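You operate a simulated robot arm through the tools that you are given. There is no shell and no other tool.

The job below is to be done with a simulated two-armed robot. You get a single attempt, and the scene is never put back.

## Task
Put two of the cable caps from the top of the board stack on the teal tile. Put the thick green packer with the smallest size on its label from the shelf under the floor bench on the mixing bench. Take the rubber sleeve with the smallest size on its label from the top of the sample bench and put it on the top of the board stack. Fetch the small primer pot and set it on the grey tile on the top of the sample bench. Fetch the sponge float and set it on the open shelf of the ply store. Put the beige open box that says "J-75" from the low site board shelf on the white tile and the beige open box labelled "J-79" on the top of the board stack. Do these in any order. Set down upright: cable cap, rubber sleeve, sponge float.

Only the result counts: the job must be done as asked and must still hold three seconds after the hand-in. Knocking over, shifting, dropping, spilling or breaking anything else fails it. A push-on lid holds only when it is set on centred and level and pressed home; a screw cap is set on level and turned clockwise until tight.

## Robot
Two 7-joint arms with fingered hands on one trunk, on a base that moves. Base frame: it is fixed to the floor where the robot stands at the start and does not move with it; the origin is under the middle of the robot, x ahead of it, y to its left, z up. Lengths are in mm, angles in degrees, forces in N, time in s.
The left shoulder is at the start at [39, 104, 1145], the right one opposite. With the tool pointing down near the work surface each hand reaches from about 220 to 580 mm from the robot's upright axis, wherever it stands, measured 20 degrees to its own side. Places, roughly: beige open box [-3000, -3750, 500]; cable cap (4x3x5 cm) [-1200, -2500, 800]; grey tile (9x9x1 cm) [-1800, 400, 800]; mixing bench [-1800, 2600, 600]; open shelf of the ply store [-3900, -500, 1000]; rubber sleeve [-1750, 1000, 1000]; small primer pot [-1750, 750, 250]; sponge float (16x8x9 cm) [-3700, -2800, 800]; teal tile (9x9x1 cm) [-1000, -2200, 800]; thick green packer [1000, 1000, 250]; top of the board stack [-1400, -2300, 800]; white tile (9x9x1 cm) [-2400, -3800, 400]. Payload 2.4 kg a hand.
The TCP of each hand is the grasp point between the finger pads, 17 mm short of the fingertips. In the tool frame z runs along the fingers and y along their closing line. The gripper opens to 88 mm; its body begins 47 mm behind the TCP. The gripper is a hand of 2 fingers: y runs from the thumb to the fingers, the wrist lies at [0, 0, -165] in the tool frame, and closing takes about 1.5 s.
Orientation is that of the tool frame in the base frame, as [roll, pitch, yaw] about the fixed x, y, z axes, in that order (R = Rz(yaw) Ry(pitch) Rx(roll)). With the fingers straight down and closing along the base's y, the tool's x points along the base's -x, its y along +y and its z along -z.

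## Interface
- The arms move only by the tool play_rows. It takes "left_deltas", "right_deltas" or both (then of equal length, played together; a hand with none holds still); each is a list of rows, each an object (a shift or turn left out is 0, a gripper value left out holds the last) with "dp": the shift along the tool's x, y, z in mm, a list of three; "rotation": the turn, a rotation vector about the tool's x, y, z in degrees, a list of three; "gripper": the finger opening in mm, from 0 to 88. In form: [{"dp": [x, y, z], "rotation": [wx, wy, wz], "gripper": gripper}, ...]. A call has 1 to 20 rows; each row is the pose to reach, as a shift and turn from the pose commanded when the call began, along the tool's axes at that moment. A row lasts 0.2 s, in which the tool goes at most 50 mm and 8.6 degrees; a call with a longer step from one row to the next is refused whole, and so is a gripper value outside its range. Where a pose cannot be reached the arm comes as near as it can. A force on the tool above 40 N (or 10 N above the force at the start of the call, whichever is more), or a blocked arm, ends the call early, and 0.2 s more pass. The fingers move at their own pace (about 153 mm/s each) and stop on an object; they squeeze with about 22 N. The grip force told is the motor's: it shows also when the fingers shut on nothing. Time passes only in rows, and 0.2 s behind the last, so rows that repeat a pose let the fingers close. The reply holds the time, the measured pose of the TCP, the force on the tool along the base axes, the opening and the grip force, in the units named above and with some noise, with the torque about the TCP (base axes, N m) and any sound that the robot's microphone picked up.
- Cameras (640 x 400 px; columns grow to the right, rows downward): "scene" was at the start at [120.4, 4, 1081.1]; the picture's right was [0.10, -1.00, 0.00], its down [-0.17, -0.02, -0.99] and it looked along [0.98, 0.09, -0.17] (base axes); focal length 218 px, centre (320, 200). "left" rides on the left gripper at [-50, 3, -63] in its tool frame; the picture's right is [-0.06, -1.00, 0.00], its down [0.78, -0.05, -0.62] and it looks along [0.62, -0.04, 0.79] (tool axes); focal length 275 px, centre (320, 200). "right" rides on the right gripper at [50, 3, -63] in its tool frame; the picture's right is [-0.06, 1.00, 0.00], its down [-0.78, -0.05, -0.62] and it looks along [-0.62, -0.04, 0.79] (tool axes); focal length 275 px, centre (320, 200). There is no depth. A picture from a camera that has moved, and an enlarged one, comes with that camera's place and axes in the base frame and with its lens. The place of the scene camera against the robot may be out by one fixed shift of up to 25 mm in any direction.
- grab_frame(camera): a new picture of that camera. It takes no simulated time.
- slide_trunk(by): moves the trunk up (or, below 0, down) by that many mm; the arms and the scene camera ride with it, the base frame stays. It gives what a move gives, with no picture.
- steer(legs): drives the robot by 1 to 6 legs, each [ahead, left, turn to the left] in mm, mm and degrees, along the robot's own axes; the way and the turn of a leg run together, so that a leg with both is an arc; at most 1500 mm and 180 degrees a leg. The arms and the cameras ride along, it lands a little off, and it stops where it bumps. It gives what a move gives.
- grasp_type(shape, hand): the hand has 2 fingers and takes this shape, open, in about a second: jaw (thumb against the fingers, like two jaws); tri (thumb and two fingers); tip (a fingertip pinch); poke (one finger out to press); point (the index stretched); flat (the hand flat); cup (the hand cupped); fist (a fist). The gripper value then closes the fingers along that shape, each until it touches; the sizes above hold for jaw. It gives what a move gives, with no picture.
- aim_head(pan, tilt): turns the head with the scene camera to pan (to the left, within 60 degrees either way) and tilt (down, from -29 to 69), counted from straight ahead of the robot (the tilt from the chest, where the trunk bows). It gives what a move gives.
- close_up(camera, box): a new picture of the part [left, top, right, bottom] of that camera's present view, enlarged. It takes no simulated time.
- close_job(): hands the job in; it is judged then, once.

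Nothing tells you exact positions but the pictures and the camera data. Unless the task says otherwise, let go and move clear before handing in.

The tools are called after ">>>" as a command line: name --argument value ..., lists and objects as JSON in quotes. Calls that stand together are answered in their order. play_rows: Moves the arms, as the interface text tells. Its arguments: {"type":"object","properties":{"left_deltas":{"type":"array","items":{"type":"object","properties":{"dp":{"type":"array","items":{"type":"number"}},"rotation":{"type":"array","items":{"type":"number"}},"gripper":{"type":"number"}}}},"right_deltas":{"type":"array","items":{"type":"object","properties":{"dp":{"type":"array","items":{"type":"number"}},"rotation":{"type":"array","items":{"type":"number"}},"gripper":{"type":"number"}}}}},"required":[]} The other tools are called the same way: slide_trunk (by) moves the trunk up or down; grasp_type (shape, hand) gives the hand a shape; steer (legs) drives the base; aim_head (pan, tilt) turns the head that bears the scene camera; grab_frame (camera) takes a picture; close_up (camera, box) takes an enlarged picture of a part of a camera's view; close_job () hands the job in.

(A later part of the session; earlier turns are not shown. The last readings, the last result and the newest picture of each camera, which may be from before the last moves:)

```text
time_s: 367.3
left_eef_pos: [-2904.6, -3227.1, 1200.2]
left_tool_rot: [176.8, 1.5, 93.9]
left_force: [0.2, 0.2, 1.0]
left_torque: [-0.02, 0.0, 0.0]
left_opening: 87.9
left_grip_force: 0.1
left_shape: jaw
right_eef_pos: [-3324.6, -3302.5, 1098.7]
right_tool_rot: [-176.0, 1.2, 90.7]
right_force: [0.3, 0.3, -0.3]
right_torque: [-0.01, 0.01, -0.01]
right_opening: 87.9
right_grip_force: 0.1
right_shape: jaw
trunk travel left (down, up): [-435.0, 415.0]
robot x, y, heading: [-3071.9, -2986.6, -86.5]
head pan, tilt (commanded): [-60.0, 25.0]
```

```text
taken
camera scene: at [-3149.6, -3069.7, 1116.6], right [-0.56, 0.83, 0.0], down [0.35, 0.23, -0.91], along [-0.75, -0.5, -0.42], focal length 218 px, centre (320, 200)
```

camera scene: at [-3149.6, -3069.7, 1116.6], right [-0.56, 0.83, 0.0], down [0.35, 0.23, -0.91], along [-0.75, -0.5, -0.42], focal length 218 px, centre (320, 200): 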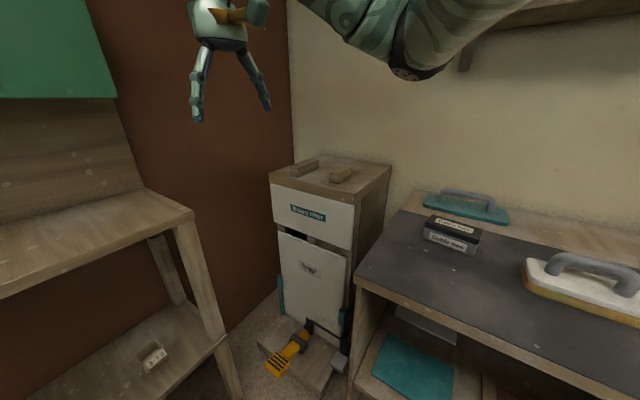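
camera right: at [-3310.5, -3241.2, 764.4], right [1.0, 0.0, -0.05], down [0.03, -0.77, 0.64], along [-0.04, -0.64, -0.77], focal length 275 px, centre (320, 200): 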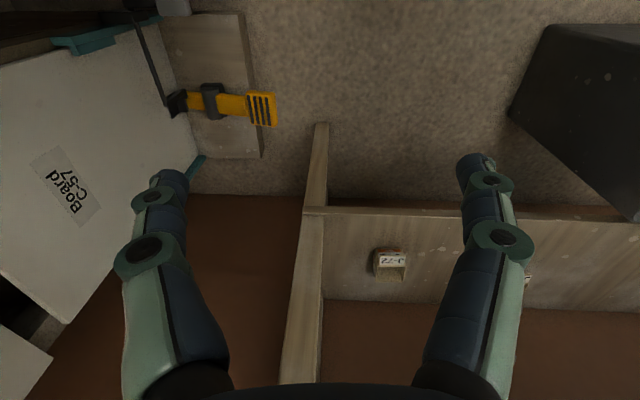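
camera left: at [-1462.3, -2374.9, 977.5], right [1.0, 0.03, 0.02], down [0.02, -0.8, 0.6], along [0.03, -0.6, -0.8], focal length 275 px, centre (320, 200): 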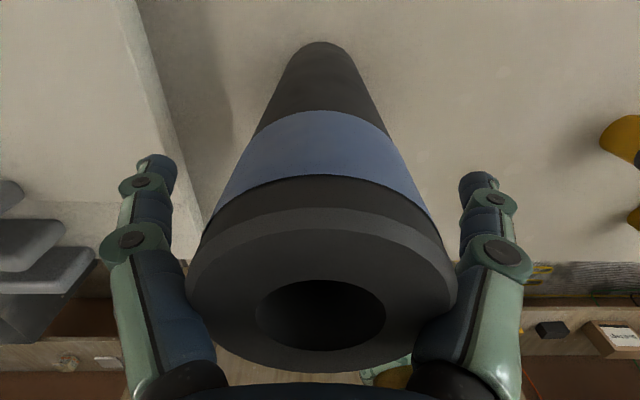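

>>> aim_head --pan 55 --tilt 55

>>> grab_frame --camera "scene"

>>> aim_head --pan -55 --tilt 60

>>> grab_frame --camera "scene"

```text
time_s: 369.2
left_eef_pos: [-2905.1, -3229.0, 1200.1]
left_tool_rot: [176.8, 1.5, 93.9]
left_force: [0.0, -0.8, 0.4]
left_torque: [0.0, -0.01, -0.01]
left_opening: 88.0
left_grip_force: 0.1
left_shape: jaw
right_eef_pos: [-3324.2, -3302.4, 1099.4]
right_tool_rot: [-176.0, 1.2, 90.6]
right_force: [-0.5, 0.0, -0.1]
right_torque: [0.01, 0.01, 0.02]
right_opening: 88.2
right_grip_force: 0.0
right_shape: jaw
trunk travel left (down, up): [-435.0, 415.0]
robot x, y, heading: [-3071.1, -2982.4, -86.2]
head pan, tilt (commanded): [55.0, 55.0]
```

```text
taken
camera scene: at [-3011.3, -3055.9, 1072.6], right [-0.52, -0.85, 0.0], down [-0.7, 0.43, -0.57], along [0.49, -0.3, -0.82], focal length 218 px, centre (320, 200)
```

scene: 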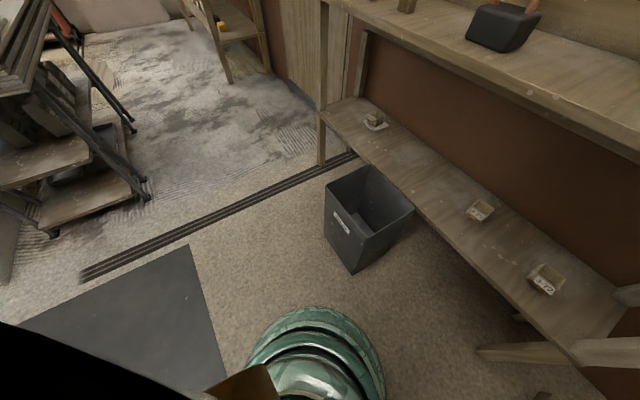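

```text
time_s: 371.1
left_eef_pos: [-2904.6, -3227.4, 1200.9]
left_tool_rot: [176.8, 1.5, 93.9]
left_force: [0.4, 0.1, 0.4]
left_torque: [0.01, 0.0, 0.01]
left_opening: 88.2
left_grip_force: 0.2
left_shape: jaw
right_eef_pos: [-3324.2, -3302.5, 1099.1]
right_tool_rot: [-176.0, 1.2, 90.6]
right_force: [-0.2, -0.8, -0.7]
right_torque: [-0.04, 0.02, -0.02]
right_opening: 87.7
right_grip_force: 0.0
right_shape: jaw
trunk travel left (down, up): [-435.0, 415.0]
robot x, y, heading: [-3076.4, -2986.5, -86.2]
head pan, tilt (commanded): [-55.0, 60.0]
```

```text
taken
camera scene: at [-3124.9, -3060.3, 1066.6], right [-0.63, 0.78, 0.0], down [0.67, 0.54, -0.5], along [-0.39, -0.31, -0.87], focal length 218 px, centre (320, 200)
```

scene: 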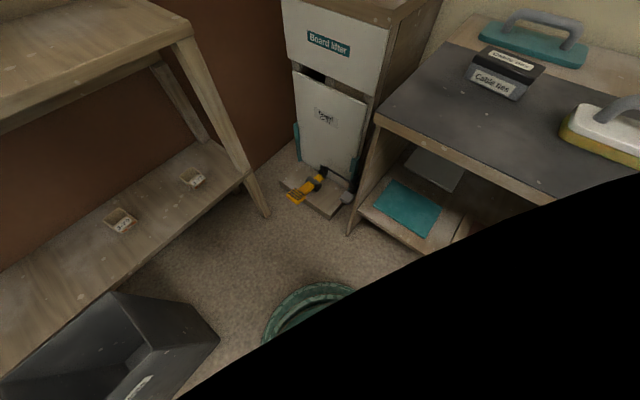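

The base is clear now. The prep bench edge is nearer than I thought (x about -3425), and a folded right elbow sticks out into it. I'll move east, square up, and stretch the right arm forward and high so its elbow stays in.

>>> steer --legs '[[0, 250, 0], [0, 0, -3.6]]'

>>> play_rows --right_deltas '[{"dp": [-16, 11, -38]}, {"dp": [-33, 22, -75]}, {"dp": [-49, 33, -113]}, {"dp": [-66, 44, -150]}, {"dp": [-82, 55, -188]}, {"dp": [-98, 66, -226]}, {"dp": [-115, 77, -263]}, {"dp": [-131, 88, -301]}, {"dp": [-131, 88, -301]}]'

>>> aim_head --pan -50 --tilt 10

>>> grab_frame --camera "scene"

```text
time_s: 373.4
left_eef_pos: [-2667.4, -3223.2, 1200.9]
left_tool_rot: [176.8, 1.6, 90.1]
left_force: [0.5, 0.3, -0.1]
left_torque: [-0.02, 0.03, 0.03]
left_opening: 87.9
left_grip_force: 0.1
left_shape: jaw
right_eef_pos: [-3091.4, -3268.7, 1098.5]
right_tool_rot: [-176.0, 1.2, 86.7]
right_force: [0.7, -0.5, 0.0]
right_torque: [-0.02, -0.04, 0.0]
right_opening: 88.3
right_grip_force: 0.0
right_shape: jaw
trunk travel left (down, up): [-435.0, 415.0]
robot x, y, heading: [-2818.5, -2967.7, -89.9]
head pan, tilt (commanded): [-55.0, 60.0]
```

```text
time_s: 375.4
left_eef_pos: [-2667.2, -3221.9, 1199.9]
left_tool_rot: [176.9, 1.6, 90.1]
left_force: [-0.1, 0.6, 0.1]
left_torque: [0.03, 0.0, -0.05]
left_opening: 87.7
left_grip_force: 0.0
left_shape: jaw
right_eef_pos: [-2990.3, -3389.2, 1380.8]
right_tool_rot: [-175.9, 1.4, 86.9]
right_force: [0.1, -0.4, -0.2]
right_torque: [0.01, 0.01, 0.03]
right_opening: 88.2
right_grip_force: 0.1
right_shape: jaw
right hand out of reach, approached as far as the arm can: row 8, 9
trunk travel left (down, up): [-435.0, 415.0]
robot x, y, heading: [-2820.7, -2966.3, -90.0]
head pan, tilt (commanded): [-55.0, 60.0]
```

```text
time_s: 376.6
left_eef_pos: [-2667.5, -3222.7, 1201.0]
left_tool_rot: [176.9, 1.5, 90.1]
left_force: [-0.3, 0.5, -0.1]
left_torque: [0.0, -0.02, -0.01]
left_opening: 88.2
left_grip_force: 0.1
left_shape: jaw
right_eef_pos: [-2990.7, -3389.8, 1378.7]
right_tool_rot: [-176.0, 1.3, 86.9]
right_force: [-0.4, 0.2, 0.1]
right_torque: [0.01, -0.02, -0.02]
right_opening: 88.0
right_grip_force: 0.0
right_shape: jaw
trunk travel left (down, up): [-435.0, 415.0]
robot x, y, heading: [-2815.1, -2970.8, -90.0]
head pan, tilt (commanded): [-50.0, 10.0]
```

```text
taken
camera scene: at [-2893.5, -3061.8, 1134.4], right [-0.64, 0.77, 0.0], down [0.19, 0.15, -0.97], along [-0.75, -0.62, -0.24], focal length 218 px, centre (320, 200)
```

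scene: 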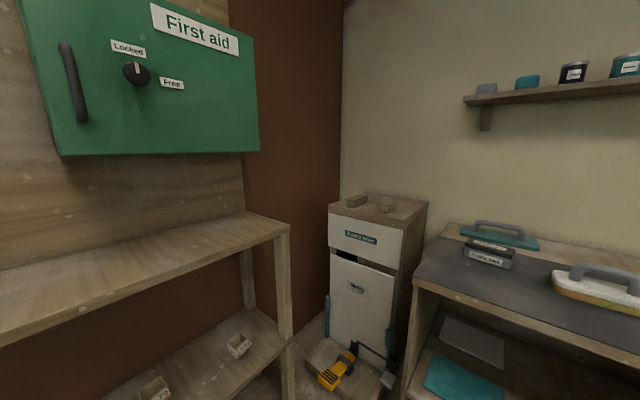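

The right arm is now up and its elbow is in. I'll prepare the left hand, shift west of the bin, and only then lower the trunk.

>>> steer --legs '[[60, 0, 0], [0, -249, 0]]'

>>> play_rows --left_deltas '[{"dp": [-28, -6, 34], "rotation": [0.4, -1.3, 0]}, {"dp": [-57, -12, 68], "rotation": [0.8, -2.6, 0]}, {"dp": [-85, -18, 101], "rotation": [1.2, -3.9, -0.1]}, {"dp": [-114, -24, 135], "rotation": [1.6, -5.2, -0.2]}, {"dp": [-142, -29, 169], "rotation": [2, -6.5, -0.3]}, {"dp": [-171, -35, 203], "rotation": [2.4, -7.9, -0.4]}, {"dp": [-200, -41, 236], "rotation": [2.8, -9.2, -0.5]}, {"dp": [-228, -47, 270], "rotation": [3.1, -10.5, -0.5]}, {"dp": [-228, -47, 270], "rotation": [3.1, -10.5, -0.5]}]'

>>> slide_trunk --by -400

>>> aim_head --pan 0 --tilt 45

>>> grab_frame --camera "scene"

>>> grab_frame --camera "left"

```text
time_s: 378.9
left_eef_pos: [-2917.8, -3281.8, 1200.5]
left_tool_rot: [176.8, 1.5, 90.2]
left_force: [-0.6, -0.3, -0.1]
left_torque: [-0.03, 0.02, 0.01]
left_opening: 87.8
left_grip_force: 0.1
left_shape: jaw
right_eef_pos: [-3242.1, -3449.1, 1377.2]
right_tool_rot: [-175.9, 1.2, 86.8]
right_force: [-0.6, 0.0, -0.2]
right_torque: [0.01, -0.01, 0.0]
right_opening: 87.9
right_grip_force: 0.0
right_shape: jaw
trunk travel left (down, up): [-435.0, 415.0]
robot x, y, heading: [-3070.1, -3026.2, -90.2]
head pan, tilt (commanded): [-50.0, 10.0]
```

```text
time_s: 380.9
left_eef_pos: [-2949.5, -3516.2, 933.2]
left_tool_rot: [179.9, 12.1, 90.3]
left_force: [-0.3, 0.0, 1.0]
left_torque: [-0.01, -0.01, -0.03]
left_opening: 87.7
left_grip_force: 0.0
left_shape: jaw
right_eef_pos: [-3241.4, -3448.7, 1378.1]
right_tool_rot: [-176.0, 1.2, 86.8]
right_force: [0.4, 0.2, -0.3]
right_torque: [-0.02, 0.04, -0.01]
right_opening: 88.1
right_grip_force: 0.0
right_shape: jaw
trunk travel left (down, up): [-435.0, 415.0]
robot x, y, heading: [-3067.1, -3027.0, -90.2]
head pan, tilt (commanded): [-50.0, 10.0]
```

```text
time_s: 384.8
left_eef_pos: [-2949.6, -3516.7, 533.9]
left_tool_rot: [-179.9, 12.0, 90.3]
left_force: [-0.2, -0.6, 0.3]
left_torque: [0.0, -0.01, 0.02]
left_opening: 88.2
left_grip_force: 0.1
left_shape: jaw
right_eef_pos: [-3241.8, -3473.9, 956.2]
right_tool_rot: [-175.8, -2.4, 86.8]
right_force: [-0.3, -0.3, -0.4]
right_torque: [0.02, -0.01, -0.01]
right_opening: 88.2
right_grip_force: 0.0
right_shape: jaw
trunk travel left (down, up): [-35.0, 815.0]
robot x, y, heading: [-3071.0, -3029.1, -90.2]
head pan, tilt (commanded): [-50.0, 10.0]
```

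```text
time_s: 386.0
left_eef_pos: [-2949.6, -3516.7, 534.1]
left_tool_rot: [180.0, 12.0, 90.4]
left_force: [-0.6, -0.3, 0.4]
left_torque: [0.02, 0.02, -0.01]
left_opening: 88.1
left_grip_force: 0.0
left_shape: jaw
right_eef_pos: [-3241.1, -3475.2, 955.4]
right_tool_rot: [-175.9, -2.4, 86.8]
right_force: [0.8, 0.5, 0.3]
right_torque: [0.01, 0.0, -0.04]
right_opening: 88.1
right_grip_force: 0.0
right_shape: jaw
trunk travel left (down, up): [-35.0, 815.0]
robot x, y, heading: [-3068.8, -3026.8, -90.0]
head pan, tilt (commanded): [0.0, 45.0]
```

```text
taken
camera scene: at [-3071.2, -3160.1, 689.7], right [-1.0, 0.0, 0.0], down [0.0, 0.71, -0.71], along [0.0, -0.71, -0.71], focal length 218 px, centre (320, 200)
```

scene: 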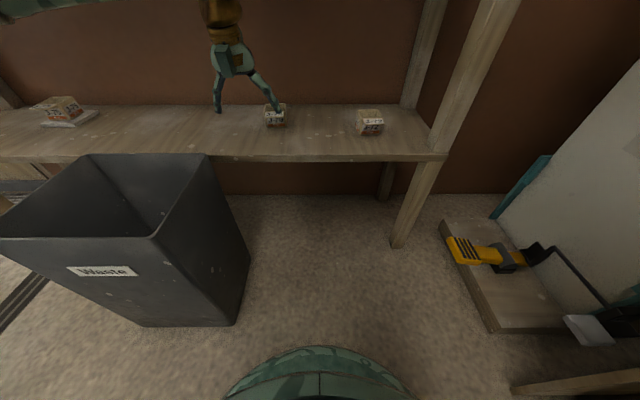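

```text
taken
camera left: at [-2946.1, -3551.7, 606.6], right [-1.0, -0.07, 0.01], down [-0.05, 0.9, 0.44], along [-0.04, 0.44, -0.9], focal length 275 px, centre (320, 200)
```

left: 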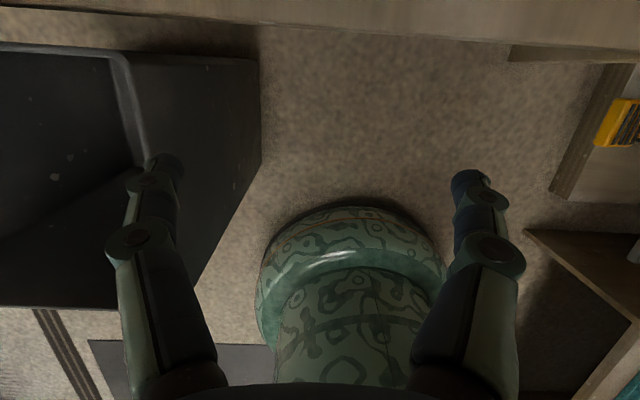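

>>> close_up --camera "scene" --box '[200, 60, 400, 180]'

```text
3.20 times, centred on (300, 120) of scene
camera zoom: at [-3071.2, -3160.1, 689.7], right [-1.0, 0.0, 0.0], down [0.0, 0.71, -0.71], along [0.0, -0.71, -0.71], focal length 697 px, centre (384, 456)
```

zoom: 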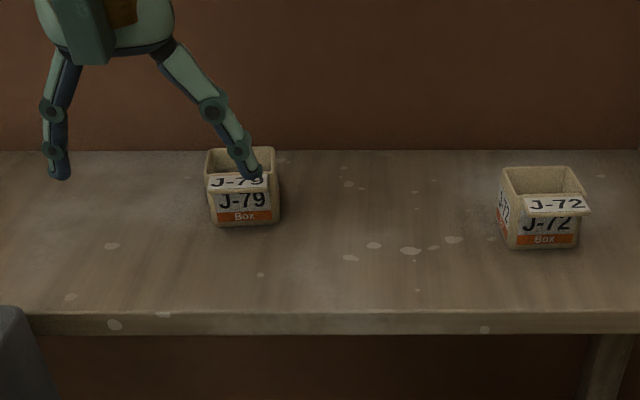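

>>> play_rows --left_deltas '[{"dp": [-15, 2, 22]}, {"dp": [-30, 4, 50]}, {"dp": [-30, 4, 50]}]'

>>> steer --legs '[[120, 0, 0]]'

>>> grab_frame --camera "left"

>>> grab_frame --camera "scene"

```text
time_s: 386.8
left_eef_pos: [-2943.5, -3556.5, 490.1]
left_tool_rot: [-180.0, 12.0, 90.2]
left_force: [0.5, 0.3, 0.7]
left_torque: [0.0, 0.01, 0.0]
left_opening: 87.5
left_grip_force: 0.1
left_shape: jaw
right_eef_pos: [-3241.2, -3475.9, 954.1]
right_tool_rot: [-175.8, -2.5, 86.9]
right_force: [0.0, 0.0, -0.1]
right_torque: [-0.01, 0.0, 0.01]
right_opening: 87.7
right_grip_force: 0.1
right_shape: jaw
trunk travel left (down, up): [-35.0, 815.0]
robot x, y, heading: [-3071.5, -3026.5, -90.3]
head pan, tilt (commanded): [0.0, 45.0]
```

```text
time_s: 388.0
left_eef_pos: [-2942.5, -3678.0, 490.5]
left_tool_rot: [-180.0, 11.9, 90.4]
left_force: [0.0, 0.2, 0.3]
left_torque: [0.02, -0.03, 0.02]
left_opening: 88.1
left_grip_force: 0.1
left_shape: jaw
right_eef_pos: [-3241.1, -3598.0, 956.0]
right_tool_rot: [-175.8, -2.4, 86.9]
right_force: [0.3, 0.4, 0.1]
right_torque: [-0.01, 0.02, 0.04]
right_opening: 87.7
right_grip_force: 0.0
right_shape: jaw
trunk travel left (down, up): [-35.0, 815.0]
robot x, y, heading: [-3069.7, -3150.6, -90.2]
head pan, tilt (commanded): [0.0, 45.0]
```

```text
taken
camera left: at [-2939.3, -3713.5, 562.9], right [-1.0, -0.07, 0.01], down [-0.06, 0.9, 0.44], along [-0.04, 0.44, -0.9], focal length 275 px, centre (320, 200)
```

left: 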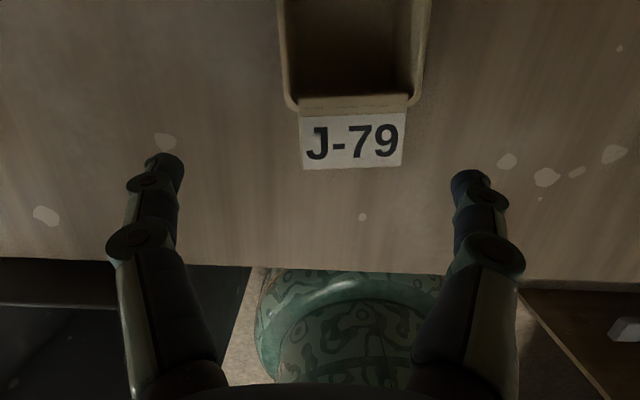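

```text
taken
camera scene: at [-3071.1, -3283.1, 689.7], right [-1.0, 0.0, 0.0], down [0.0, 0.71, -0.71], along [0.0, -0.71, -0.71], focal length 218 px, centre (320, 200)
```

scene: 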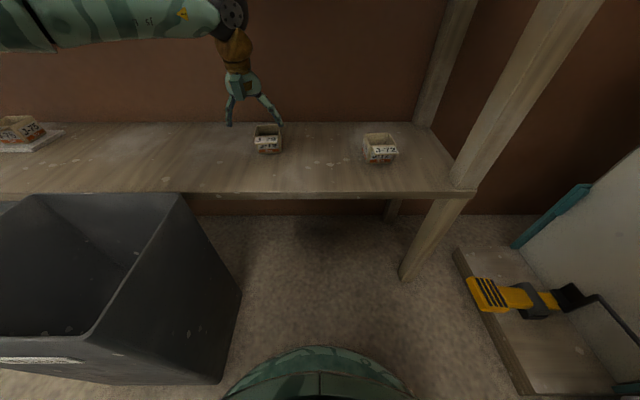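

>>> steer --legs '[[42, -12, 0]]'

>>> play_rows --left_deltas '[{"dp": [-1, 0, 12], "rotation": [0, 0, -2.5]}, {"dp": [-2, 0, 28], "rotation": [0, 0, -5]}, {"dp": [-2, 0, 28], "rotation": [0, 0, -5]}]'

>>> grab_frame --camera "left"

>>> close_up --camera "scene" --box '[180, 60, 380, 180]'

```text
time_s: 388.9
left_eef_pos: [-2953.3, -3706.0, 492.4]
left_tool_rot: [-180.0, 12.2, 90.3]
left_force: [0.7, -0.3, -0.6]
left_torque: [0.03, 0.01, -0.02]
left_opening: 87.7
left_grip_force: 0.2
left_shape: jaw
right_eef_pos: [-3248.5, -3619.2, 958.7]
right_tool_rot: [-175.5, -2.1, 87.2]
right_force: [-0.1, -0.3, -0.1]
right_torque: [0.05, -0.01, 0.03]
right_opening: 88.0
right_grip_force: 0.0
right_shape: jaw
trunk travel left (down, up): [-35.0, 815.0]
robot x, y, heading: [-3074.5, -3181.9, -90.2]
head pan, tilt (commanded): [0.0, 45.0]
stopped in leg 1: the robot was blocked; the commanded pose is now the measured one
```

```text
time_s: 389.7
left_eef_pos: [-2953.1, -3712.7, 467.6]
left_tool_rot: [-178.9, 12.2, 95.4]
left_force: [0.3, -0.1, -1.0]
left_torque: [-0.04, 0.01, -0.01]
left_opening: 88.0
left_grip_force: 0.1
left_shape: jaw
right_eef_pos: [-3248.3, -3620.0, 958.2]
right_tool_rot: [-175.7, -1.9, 87.1]
right_force: [-0.2, 0.2, 0.0]
right_torque: [-0.03, -0.01, 0.01]
right_opening: 87.9
right_grip_force: 0.0
right_shape: jaw
trunk travel left (down, up): [-35.0, 815.0]
robot x, y, heading: [-3078.6, -3177.8, -90.2]
head pan, tilt (commanded): [0.0, 45.0]
```

```text
taken
camera left: at [-2945.5, -3746.9, 539.6], right [-0.99, -0.15, 0.03], down [-0.12, 0.89, 0.44], along [-0.09, 0.43, -0.9], focal length 275 px, centre (320, 200)
```

left: 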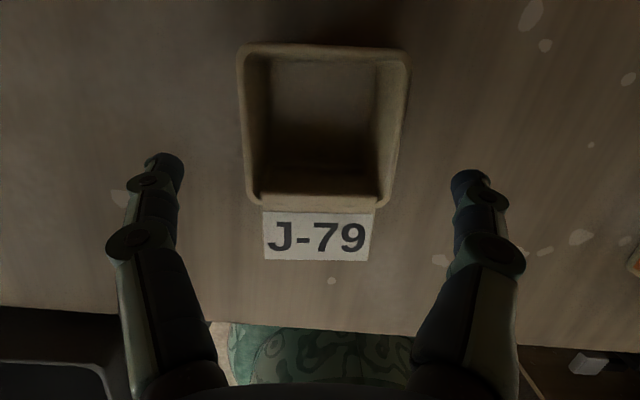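

```text
3.20 times, centred on (280, 120) of scene
camera zoom: at [-3079.9, -3308.5, 690.3], right [-1.0, 0.0, 0.0], down [0.0, 0.7, -0.71], along [0.0, -0.71, -0.7], focal length 697 px, centre (448, 456)
```

zoom: 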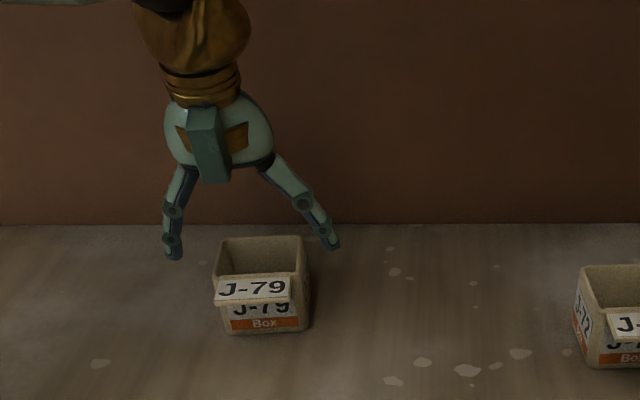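

The base stopped early, probably the raised right wrist near the first-aid box, but nothing moved. The arm can do the rest: J-79 is centred at about [-2952, -3726]. I'll descend around it.

>>> play_rows --left_deltas '[{"dp": [-6, 0, 12]}, {"dp": [-5, -0.5, 25]}, {"dp": [-4, -0.5, 36]}, {"dp": [-4, -0.5, 44]}, {"dp": [-4, -0.5, 44]}]'

>>> grab_frame --camera "left"

>>> close_up --camera "scene" --box '[180, 60, 380, 180]'

```text
time_s: 390.9
left_eef_pos: [-2951.8, -3726.4, 424.5]
left_tool_rot: [-178.9, 12.4, 95.3]
left_force: [0.2, 0.2, 0.3]
left_torque: [0.03, 0.0, 0.02]
left_opening: 88.3
left_grip_force: 0.1
left_shape: jaw
right_eef_pos: [-3249.2, -3619.9, 959.0]
right_tool_rot: [-175.6, -1.9, 87.1]
right_force: [0.0, 0.3, -0.2]
right_torque: [-0.04, 0.01, 0.03]
right_opening: 88.4
right_grip_force: 0.0
right_shape: jaw
trunk travel left (down, up): [-35.0, 815.0]
robot x, y, heading: [-3075.3, -3178.4, -90.0]
head pan, tilt (commanded): [0.0, 45.0]
```

```text
taken
camera left: at [-2944.8, -3759.8, 496.9], right [-0.99, -0.15, 0.03], down [-0.12, 0.89, 0.44], along [-0.09, 0.43, -0.9], focal length 275 px, centre (320, 200)
```

left: 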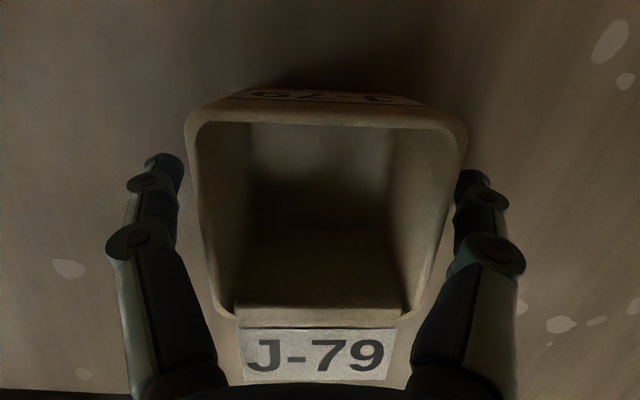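

```text
3.20 times, centred on (280, 120) of scene
camera zoom: at [-3079.8, -3308.5, 690.3], right [-1.0, 0.0, 0.0], down [0.0, 0.7, -0.71], along [0.0, -0.71, -0.7], focal length 697 px, centre (448, 456)
```

zoom: 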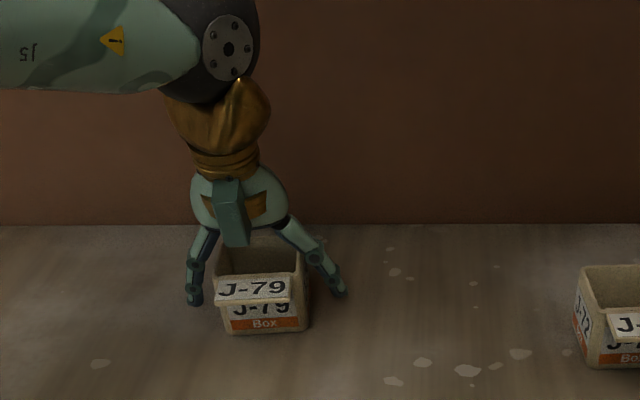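

>>> play_rows --left_deltas '[{"gripper": 70}, {"gripper": 60}, {"gripper": 50}, {"gripper": 40}, {"gripper": 40}, {"gripper": 40}]'

>>> play_rows --left_deltas '[{"dp": [-2, 0, -8]}, {"dp": [-4, 0, -20]}, {"dp": [-8, 0, -40]}, {"dp": [-8, 0, -40]}]'

>>> close_up --camera "scene" --box '[180, 60, 380, 180]'

>>> grab_frame --camera "left"

```text
time_s: 392.3
left_eef_pos: [-2951.7, -3725.3, 424.4]
left_tool_rot: [-178.9, 12.3, 95.4]
left_force: [0.5, 0.1, 0.1]
left_torque: [-0.01, 0.0, 0.03]
left_opening: 50.2
left_grip_force: 22.2
left_shape: jaw
right_eef_pos: [-3248.3, -3619.2, 959.3]
right_tool_rot: [-175.5, -2.1, 87.1]
right_force: [0.0, 0.7, 0.7]
right_torque: [0.01, 0.01, -0.03]
right_opening: 87.9
right_grip_force: 0.1
right_shape: jaw
trunk travel left (down, up): [-35.0, 815.0]
robot x, y, heading: [-3075.0, -3180.1, -90.2]
head pan, tilt (commanded): [0.0, 45.0]
```

```text
time_s: 393.3
left_eef_pos: [-2950.4, -3725.1, 465.8]
left_tool_rot: [-178.9, 12.3, 95.4]
left_force: [-0.6, -0.6, -0.3]
left_torque: [-0.01, 0.0, 0.01]
left_opening: 50.4
left_grip_force: 21.4
left_shape: jaw
right_eef_pos: [-3248.4, -3619.8, 959.2]
right_tool_rot: [-175.5, -2.0, 87.2]
right_force: [0.1, -0.1, -0.1]
right_torque: [-0.03, 0.01, 0.0]
right_opening: 88.0
right_grip_force: 0.0
right_shape: jaw
trunk travel left (down, up): [-35.0, 815.0]
robot x, y, heading: [-3076.8, -3179.5, -90.2]
head pan, tilt (commanded): [0.0, 45.0]
```

```text
3.20 times, centred on (280, 120) of scene
camera zoom: at [-3079.8, -3308.4, 690.3], right [-1.0, 0.0, 0.0], down [0.0, 0.7, -0.71], along [0.0, -0.71, -0.7], focal length 697 px, centre (448, 456)
```

zoom: 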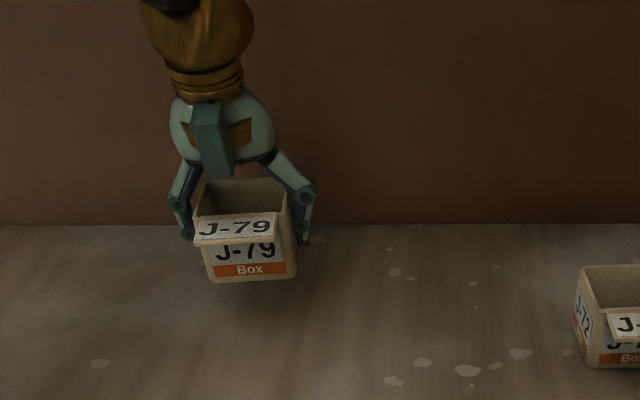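

```text
taken
camera left: at [-2944.1, -3759.3, 537.5], right [-0.99, -0.15, 0.03], down [-0.12, 0.89, 0.44], along [-0.09, 0.43, -0.9], focal length 275 px, centre (320, 200)
```

left: 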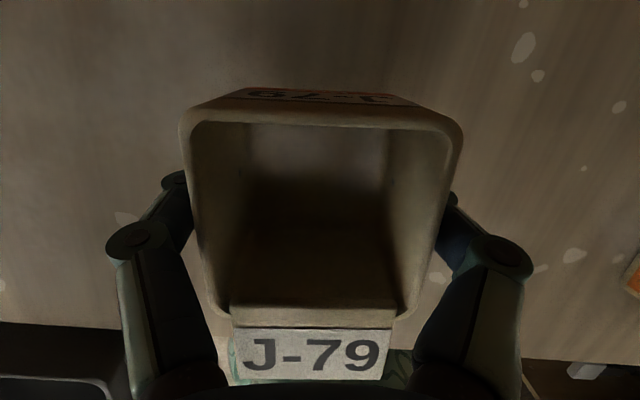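

J-79 is held. I'll back out, raise the trunk, and take it to the board stack's south side.

>>> steer --legs '[[-230, 0, 0]]'

>>> slide_trunk --by 400

>>> slide_trunk --by 100

>>> steer --legs '[[0, 0, 90]]'

>>> grab_frame --camera "scene"

```text
time_s: 395.1
left_eef_pos: [-2952.7, -3494.4, 462.3]
left_tool_rot: [-178.9, 12.0, 95.2]
left_force: [0.4, -0.5, -0.5]
left_torque: [0.0, -0.01, -0.01]
left_opening: 50.1
left_grip_force: 22.4
left_shape: jaw
right_eef_pos: [-3248.9, -3391.5, 956.0]
right_tool_rot: [-175.5, -2.4, 86.9]
right_force: [0.2, 0.6, 0.7]
right_torque: [0.0, 0.03, 0.01]
right_opening: 88.0
right_grip_force: 0.1
right_shape: jaw
trunk travel left (down, up): [-35.0, 815.0]
robot x, y, heading: [-3079.6, -2948.4, -89.9]
head pan, tilt (commanded): [0.0, 45.0]
```

```text
time_s: 398.9
left_eef_pos: [-2952.7, -3496.1, 861.5]
left_tool_rot: [-178.9, 12.1, 95.1]
left_force: [0.7, -0.4, -1.3]
left_torque: [-0.01, 0.0, 0.02]
left_opening: 50.0
left_grip_force: 22.6
left_shape: jaw
right_eef_pos: [-3249.1, -3364.2, 1382.2]
right_tool_rot: [-175.8, 1.6, 87.0]
right_force: [0.1, -0.2, 0.5]
right_torque: [0.02, -0.03, 0.0]
right_opening: 87.9
right_grip_force: 0.2
right_shape: jaw
trunk travel left (down, up): [-435.0, 415.0]
robot x, y, heading: [-3074.4, -2948.6, -90.1]
head pan, tilt (commanded): [0.0, 45.0]
```

```text
time_s: 400.2
left_eef_pos: [-2951.8, -3494.8, 961.7]
left_tool_rot: [-179.0, 12.0, 95.1]
left_force: [-0.6, -0.3, -0.6]
left_torque: [-0.01, 0.02, 0.03]
left_opening: 50.2
left_grip_force: 22.1
left_shape: jaw
right_eef_pos: [-3247.1, -3357.6, 1487.0]
right_tool_rot: [-175.8, 2.4, 87.2]
right_force: [0.0, 1.3, 0.1]
right_torque: [0.02, 0.01, 0.0]
right_opening: 88.3
right_grip_force: 0.0
right_shape: jaw
trunk travel left (down, up): [-535.0, 315.0]
robot x, y, heading: [-3076.5, -2946.4, -90.0]
head pan, tilt (commanded): [0.0, 45.0]
```

```text
time_s: 404.4
left_eef_pos: [-2524.9, -2827.9, 961.9]
left_tool_rot: [-178.9, 12.0, -175.3]
left_force: [0.4, 0.7, -0.7]
left_torque: [-0.03, -0.01, 0.0]
left_opening: 50.2
left_grip_force: 21.7
left_shape: jaw
right_eef_pos: [-2666.9, -3122.4, 1487.1]
right_tool_rot: [-175.9, 2.5, 176.6]
right_force: [-0.7, 0.2, 0.1]
right_torque: [0.0, -0.01, 0.01]
right_opening: 87.9
right_grip_force: 0.2
right_shape: jaw
trunk travel left (down, up): [-535.0, 315.0]
robot x, y, heading: [-3073.2, -2947.1, -0.5]
head pan, tilt (commanded): [0.0, 45.0]
```

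```text
taken
camera scene: at [-2969.7, -2952.9, 1186.6], right [-0.01, -1.0, 0.0], down [-0.71, 0.01, -0.71], along [0.71, -0.01, -0.71], focal length 218 px, centre (320, 200)
```

scene: 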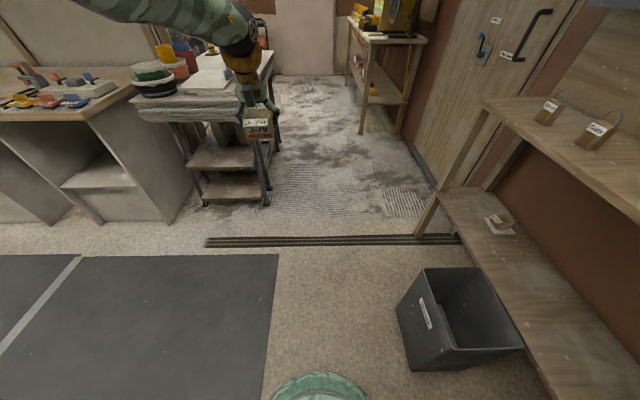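

>>> steer --legs '[[1500, -60, 0], [390, -20, 0], [0, 0, 90]]'

>>> aim_head --pan 0 --tilt 35

>>> grab_frame --camera "scene"

```text
refused: leg 1 is longer than a leg can be; nothing moved
```

```text
time_s: 405.1
left_eef_pos: [-2525.1, -2827.5, 961.5]
left_tool_rot: [-179.0, 12.1, -175.3]
left_force: [-0.2, 0.2, -0.6]
left_torque: [-0.01, -0.01, 0.0]
left_opening: 49.7
left_grip_force: 22.1
left_shape: jaw
right_eef_pos: [-2666.4, -3123.3, 1487.4]
right_tool_rot: [-175.8, 2.5, 176.7]
right_force: [-0.1, -0.2, -0.1]
right_torque: [-0.01, 0.0, 0.03]
right_opening: 87.9
right_grip_force: 0.0
right_shape: jaw
trunk travel left (down, up): [-535.0, 315.0]
robot x, y, heading: [-3076.4, -2943.3, -0.7]
head pan, tilt (commanded): [0.0, 35.0]
```

```text
taken
camera scene: at [-2963.0, -2953.1, 1201.4], right [-0.01, -1.0, 0.0], down [-0.57, 0.01, -0.82], along [0.82, -0.01, -0.57], focal length 218 px, centre (320, 200)
```

scene: 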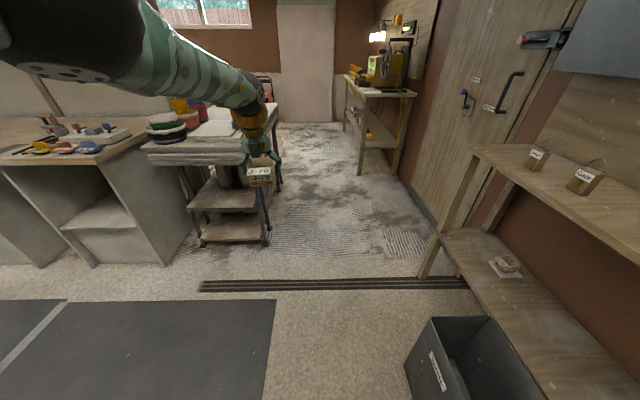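

>>> steer --legs '[[1200, -60, 0], [690, -20, 0], [0, 0, 90]]'

>>> grab_frame --camera "scene"

```text
time_s: 418.4
left_eef_pos: [-1303.1, -2499.0, 961.3]
left_tool_rot: [-179.0, 12.0, -86.0]
left_force: [-0.7, -0.2, -0.6]
left_torque: [0.01, 0.01, -0.01]
left_opening: 50.0
left_grip_force: 21.9
left_shape: jaw
right_eef_pos: [-1008.1, -2642.8, 1487.6]
right_tool_rot: [-175.8, 2.5, -94.2]
right_force: [1.3, -0.2, -0.5]
right_torque: [0.03, 0.01, -0.01]
right_opening: 88.1
right_grip_force: 0.1
right_shape: jaw
trunk travel left (down, up): [-535.0, 315.0]
robot x, y, heading: [-1186.8, -3049.0, 88.5]
head pan, tilt (commanded): [0.0, 35.0]
```

```text
taken
camera scene: at [-1190.2, -2938.6, 1201.4], right [1.0, -0.03, 0.0], down [-0.01, -0.57, -0.82], along [0.02, 0.82, -0.57], focal length 218 px, centre (320, 200)
```

scene: 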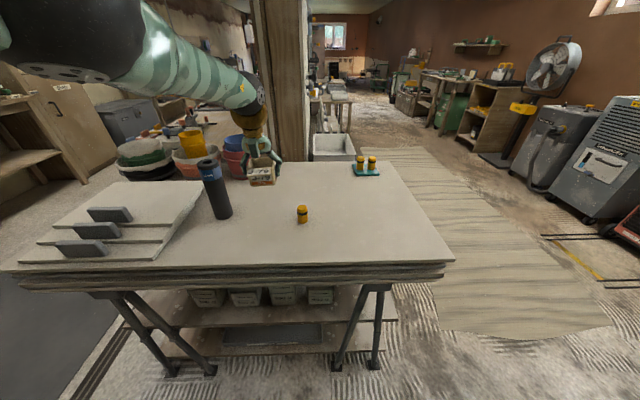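

>>> steer --legs '[[0, 42, 0]]'

>>> slide_trunk --by -130

>>> grab_frame --camera "left"

>>> close_up --camera "scene" --box '[160, 120, 360, 260]'

```text
time_s: 419.3
left_eef_pos: [-1346.7, -2496.8, 961.5]
left_tool_rot: [-178.9, 12.0, -85.9]
left_force: [-0.5, -0.9, -0.7]
left_torque: [0.03, -0.01, -0.02]
left_opening: 50.2
left_grip_force: 21.9
left_shape: jaw
right_eef_pos: [-1053.3, -2640.1, 1485.4]
right_tool_rot: [-175.7, 2.5, -94.1]
right_force: [0.5, 0.2, -1.0]
right_torque: [0.02, -0.01, 0.02]
right_opening: 87.8
right_grip_force: 0.1
right_shape: jaw
trunk travel left (down, up): [-535.0, 315.0]
robot x, y, heading: [-1233.0, -3046.3, 88.6]
head pan, tilt (commanded): [0.0, 35.0]
```

```text
time_s: 420.9
left_eef_pos: [-1346.1, -2497.1, 832.3]
left_tool_rot: [-178.9, 12.0, -86.1]
left_force: [-0.1, -0.6, -0.4]
left_torque: [0.01, -0.01, -0.02]
left_opening: 49.7
left_grip_force: 22.1
left_shape: jaw
right_eef_pos: [-1051.3, -2641.3, 1356.4]
right_tool_rot: [-175.7, 2.5, -94.2]
right_force: [0.7, 0.1, -0.1]
right_torque: [-0.02, -0.01, -0.01]
right_opening: 87.9
right_grip_force: 0.0
right_shape: jaw
trunk travel left (down, up): [-405.0, 445.0]
robot x, y, heading: [-1230.8, -3049.5, 88.7]
head pan, tilt (commanded): [0.0, 35.0]
```

```text
taken
camera left: at [-1352.6, -2461.6, 904.5], right [0.99, 0.13, 0.03], down [0.1, -0.89, 0.44], along [0.08, -0.44, -0.9], focal length 275 px, centre (320, 200)
```

left: 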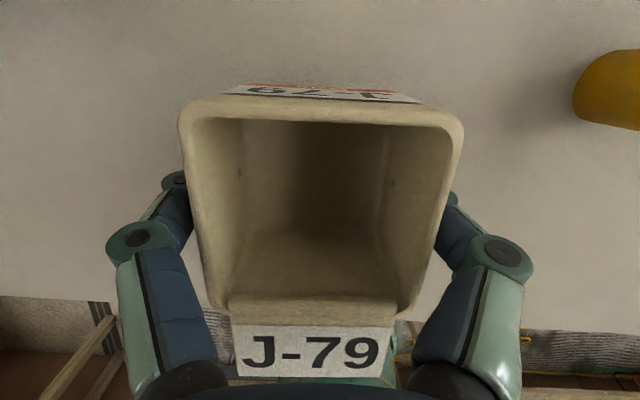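

```text
2.86 times, centred on (260, 190) of scene
camera zoom: at [-1233.0, -2935.2, 1070.7], right [1.0, -0.03, 0.0], down [-0.01, -0.57, -0.82], along [0.02, 0.82, -0.57], focal length 623 px, centre (491, 229)
```

zoom: 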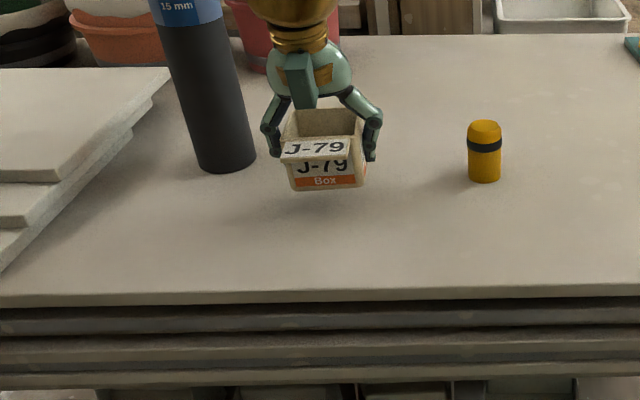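

>>> play_rows --left_deltas '[{"dp": [2, 0, 10]}, {"dp": [4, 0, 20]}, {"dp": [5, 0, 25]}, {"dp": [6, 0, 29]}, {"dp": [7, 0, 32]}, {"dp": [7.5, 0, 35]}]'

```text
time_s: 422.3
left_eef_pos: [-1345.0, -2498.1, 803.1]
left_tool_rot: [-178.9, 12.1, -86.0]
left_force: [0.8, 4.1, 7.0]
left_torque: [0.03, 0.02, 0.03]
left_opening: 49.7
left_grip_force: 22.1
left_shape: jaw
left hand out of reach, approached as far as the arm can: row 5, 6
right_eef_pos: [-1052.1, -2641.0, 1356.6]
right_tool_rot: [-175.8, 2.5, -94.3]
right_force: [-0.8, 0.0, 0.0]
right_torque: [0.02, 0.02, 0.01]
right_opening: 87.9
right_grip_force: 0.1
right_shape: jaw
trunk travel left (down, up): [-405.0, 445.0]
robot x, y, heading: [-1232.6, -3046.6, 88.4]
head pan, tilt (commanded): [0.0, 35.0]
```

Contact. I'll open to release and lift.

>>> play_rows --left_deltas '[{"gripper": 54}, {"gripper": 60}, {"gripper": 68}, {"gripper": 72}, {"gripper": 72}]'

>>> play_rows --left_deltas '[{"dp": [-2, 0, -8]}, {"dp": [-6, 0, -28]}, {"dp": [-12, 0, -58]}, {"dp": [-20, 0, -98]}, {"dp": [-25, 0, -120]}, {"dp": [-25, 0, -120]}]'

>>> grab_frame --camera "left"

>>> grab_frame --camera "scene"

```text
time_s: 423.5
left_eef_pos: [-1345.2, -2499.4, 803.5]
left_tool_rot: [-178.9, 12.0, -85.9]
left_force: [0.4, -0.4, 0.4]
left_torque: [0.03, 0.04, 0.01]
left_opening: 72.0
left_grip_force: 0.1
left_shape: jaw
right_eef_pos: [-1052.0, -2641.0, 1357.3]
right_tool_rot: [-175.8, 2.5, -94.2]
right_force: [-0.2, -0.9, -0.5]
right_torque: [0.01, 0.04, 0.0]
right_opening: 87.9
right_grip_force: 0.0
right_shape: jaw
trunk travel left (down, up): [-405.0, 445.0]
robot x, y, heading: [-1235.1, -3049.9, 88.7]
head pan, tilt (commanded): [0.0, 35.0]
```

```text
time_s: 424.9
left_eef_pos: [-1348.5, -2498.9, 923.7]
left_tool_rot: [-178.8, 12.0, -86.0]
left_force: [0.2, -0.2, 0.0]
left_torque: [0.02, -0.02, 0.0]
left_opening: 71.8
left_grip_force: 0.0
left_shape: jaw
right_eef_pos: [-1052.1, -2640.3, 1357.8]
right_tool_rot: [-175.9, 2.5, -94.1]
right_force: [-0.1, 0.6, -0.4]
right_torque: [-0.04, -0.02, 0.0]
right_opening: 87.9
right_grip_force: 0.1
right_shape: jaw
trunk travel left (down, up): [-405.0, 445.0]
robot x, y, heading: [-1232.3, -3047.6, 88.8]
head pan, tilt (commanded): [0.0, 35.0]
```

```text
taken
camera left: at [-1354.7, -2463.5, 996.7], right [0.99, 0.13, 0.03], down [0.1, -0.89, 0.44], along [0.08, -0.44, -0.9], focal length 275 px, centre (320, 200)
```

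left: 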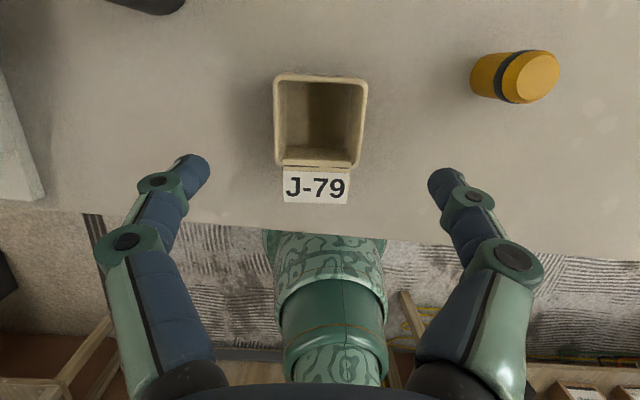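

```text
taken
camera scene: at [-1233.0, -2935.1, 1070.6], right [1.0, -0.03, 0.0], down [-0.01, -0.57, -0.82], along [0.02, 0.82, -0.57], focal length 218 px, centre (320, 200)
```

scene: 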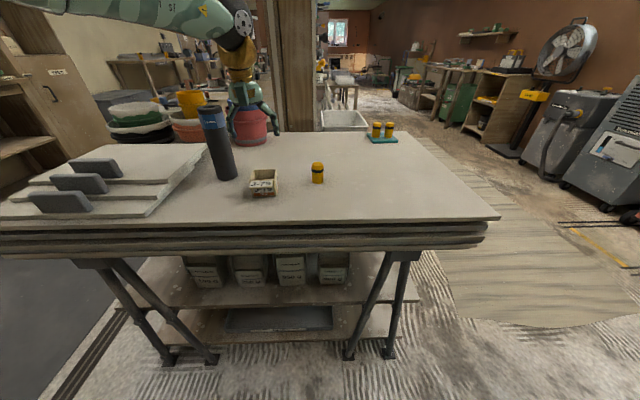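

J-79 and the sleeve stand on the stack. Last comes the sponge float on the Prep bench. I'll fold the left arm in, then drive west.

>>> play_rows --left_deltas '[{"dp": [26, 0, -30], "rotation": [0, 2.4, 0.9]}, {"dp": [52, 0, -60], "rotation": [0, 4.8, 1.8]}, {"dp": [79, 0, -90], "rotation": [0, 7.2, 2.7]}, {"dp": [105, 0, -120], "rotation": [0, 9.6, 3.6]}, {"dp": [131, 0, -150], "rotation": [0, 12, 4.5]}, {"dp": [131, 0, -150], "rotation": [0, 12, 4.5]}]'

>>> steer --legs '[[0, 0, 91], [1200, 0, 0], [500, 0, 0]]'

>>> aim_head --pan -20 --tilt 20

>>> grab_frame --camera "scene"

```text
time_s: 426.3
left_eef_pos: [-1340.0, -2658.5, 1044.6]
left_tool_rot: [-179.5, 0.0, -90.6]
left_force: [-0.4, 0.2, -0.3]
left_torque: [-0.02, 0.01, 0.02]
left_opening: 71.9
left_grip_force: 0.0
left_shape: jaw
right_eef_pos: [-1052.7, -2640.9, 1357.6]
right_tool_rot: [-175.8, 2.5, -94.1]
right_force: [0.2, 0.8, -0.1]
right_torque: [0.01, 0.03, -0.01]
right_opening: 87.9
right_grip_force: 0.0
right_shape: jaw
trunk travel left (down, up): [-405.0, 445.0]
robot x, y, heading: [-1232.0, -3044.5, 88.7]
head pan, tilt (commanded): [0.0, 35.0]
```

```text
time_s: 438.8
left_eef_pos: [-3325.7, -3171.0, 1042.7]
left_tool_rot: [-179.4, 0.0, 1.2]
left_force: [-0.2, -0.9, 0.2]
left_torque: [-0.02, -0.02, -0.02]
left_opening: 71.8
left_grip_force: 0.2
left_shape: jaw
right_eef_pos: [-3352.0, -2885.3, 1356.6]
right_tool_rot: [-175.7, 2.5, -2.3]
right_force: [-0.2, -0.1, -1.3]
right_torque: [0.03, 0.04, 0.0]
right_opening: 88.2
right_grip_force: 0.1
right_shape: jaw
trunk travel left (down, up): [-405.0, 445.0]
robot x, y, heading: [-2937.0, -3052.2, -179.4]
head pan, tilt (commanded): [0.0, 35.0]
```

```text
time_s: 439.6
left_eef_pos: [-3324.7, -3170.7, 1044.5]
left_tool_rot: [-179.4, 0.0, 1.3]
left_force: [-0.5, 0.4, 0.1]
left_torque: [0.01, 0.0, -0.02]
left_opening: 71.9
left_grip_force: 0.1
left_shape: jaw
right_eef_pos: [-3352.1, -2885.0, 1357.1]
right_tool_rot: [-175.8, 2.5, -2.2]
right_force: [0.1, 0.6, -0.2]
right_torque: [0.0, -0.01, 0.05]
right_opening: 88.0
right_grip_force: 0.2
right_shape: jaw
trunk travel left (down, up): [-405.0, 445.0]
robot x, y, heading: [-2934.7, -3050.2, -179.6]
head pan, tilt (commanded): [-20.0, 20.0]
```

```text
taken
camera scene: at [-3059.2, -3026.3, 1094.4], right [0.33, 0.94, 0.0], down [0.32, -0.11, -0.94], along [-0.89, 0.31, -0.34], focal length 218 px, centre (320, 200)
```

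scene: 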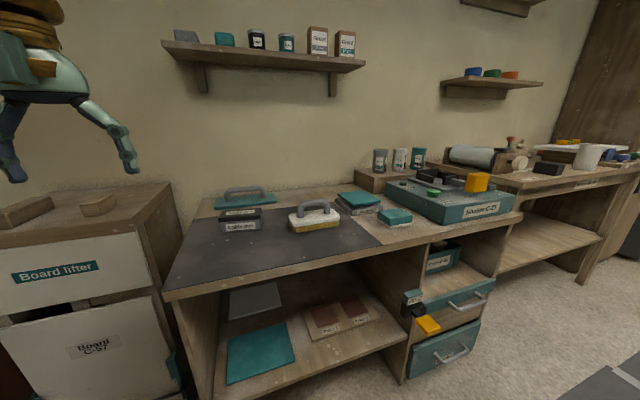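

>>> close_up --camera "scene" --box '[200, 170, 400, 290]'

```text
3.20 times, centred on (300, 230) of scene
camera zoom: at [-3059.2, -3026.3, 1094.4], right [0.33, 0.94, 0.0], down [0.32, -0.11, -0.94], along [-0.89, 0.31, -0.34], focal length 697 px, centre (384, 104)
```

zoom: 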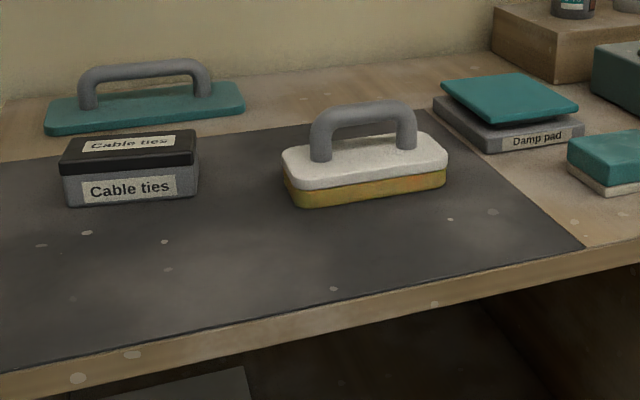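

The sponge float (white body, yellow sponge, grey handle along y) is at about [-3603, -2855]. Before grasping I want to see the ply store's open shelf, so I can choose the grasp angle. I'll drive north to look.

>>> steer --legs '[[0, -1400, 0], [0, -1000, 0]]'

>>> aim_head --pan 0 --tilt 5

>>> grab_frame --camera "scene"

```text
time_s: 451.4
left_eef_pos: [-3308.0, -764.6, 1044.8]
left_tool_rot: [-179.4, -0.1, 0.7]
left_force: [0.6, -0.6, 0.1]
left_torque: [-0.02, 0.02, 0.0]
left_opening: 71.6
left_grip_force: 0.2
left_shape: jaw
right_eef_pos: [-3330.6, -478.0, 1356.9]
right_tool_rot: [-175.8, 2.5, -2.8]
right_force: [0.2, 0.4, -0.1]
right_torque: [0.02, -0.01, 0.02]
right_opening: 87.8
right_grip_force: 0.0
right_shape: jaw
trunk travel left (down, up): [-405.0, 445.0]
robot x, y, heading: [-2915.4, -651.2, 179.7]
head pan, tilt (commanded): [-20.0, 20.0]
```

```text
time_s: 452.2
left_eef_pos: [-3307.7, -764.6, 1045.3]
left_tool_rot: [-179.4, 0.0, 0.7]
left_force: [0.5, -0.3, 0.5]
left_torque: [-0.02, 0.0, 0.03]
left_opening: 71.9
left_grip_force: 0.0
left_shape: jaw
right_eef_pos: [-3331.0, -478.7, 1356.4]
right_tool_rot: [-175.8, 2.6, -2.8]
right_force: [0.3, -0.7, 0.6]
right_torque: [-0.01, 0.01, 0.01]
right_opening: 88.2
right_grip_force: 0.1
right_shape: jaw
trunk travel left (down, up): [-405.0, 445.0]
robot x, y, heading: [-2919.7, -650.7, 179.8]
head pan, tilt (commanded): [0.0, 5.0]
```

```text
taken
camera scene: at [-3044.3, -654.8, 1118.8], right [0.0, 1.0, 0.0], down [0.09, 0.0, -1.0], along [-1.0, 0.0, -0.09], focal length 218 px, centre (320, 200)
```

scene: 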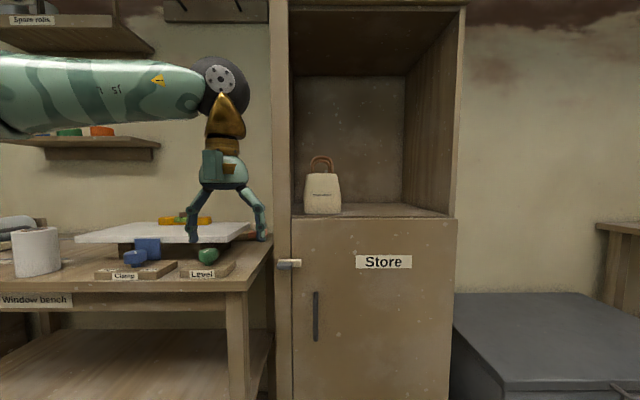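

The ply store niche is tall (about 600 mm) with its shelf near z 1000, so a vertical grasp will fit. A single bag stands on its left. I'll test turning the left hand by 90° here in free space.

>>> play_rows --left_deltas '[{"rotation": [0, 0, 8.2]}, {"rotation": [0, 0, 16.4]}, {"rotation": [0, 0, 24.6]}, {"rotation": [0, 0, 32.8]}, {"rotation": [0, 0, 41]}, {"rotation": [0, 0, 49.2]}, {"rotation": [0, 0, 57.4]}, {"rotation": [0, 0, 65.6]}, {"rotation": [0, 0, 73.8]}, {"rotation": [0, 0, 82]}, {"rotation": [0, 0, 90]}, {"rotation": [0, 0, 90]}]'

>>> grab_frame --camera "scene"

```text
time_s: 454.8
left_eef_pos: [-3306.8, -765.1, 1043.5]
left_tool_rot: [180.0, 0.7, -89.4]
left_force: [1.2, 0.9, 0.0]
left_torque: [-0.02, 0.0, -0.03]
left_opening: 71.9
left_grip_force: 0.0
left_shape: jaw
right_eef_pos: [-3329.4, -478.3, 1356.6]
right_tool_rot: [-175.8, 2.6, -2.8]
right_force: [0.2, -0.6, 0.2]
right_torque: [-0.05, -0.01, 0.05]
right_opening: 88.1
right_grip_force: 0.0
right_shape: jaw
trunk travel left (down, up): [-405.0, 445.0]
robot x, y, heading: [-2920.9, -649.5, 180.0]
head pan, tilt (commanded): [0.0, 5.0]
```

```text
taken
camera scene: at [-3044.3, -654.9, 1118.8], right [0.0, 1.0, 0.0], down [0.09, 0.0, -1.0], along [-1.0, 0.0, -0.09], focal length 218 px, centre (320, 200)
```

scene: 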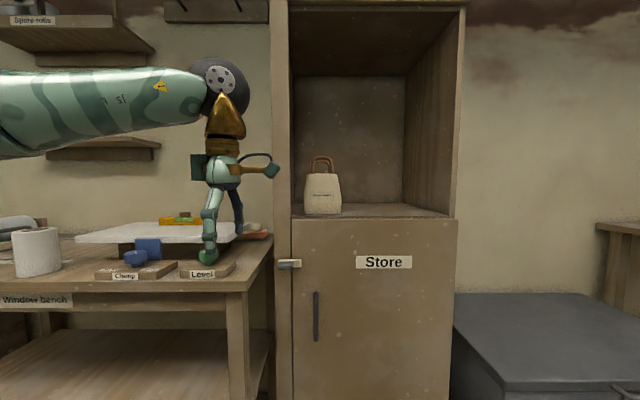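

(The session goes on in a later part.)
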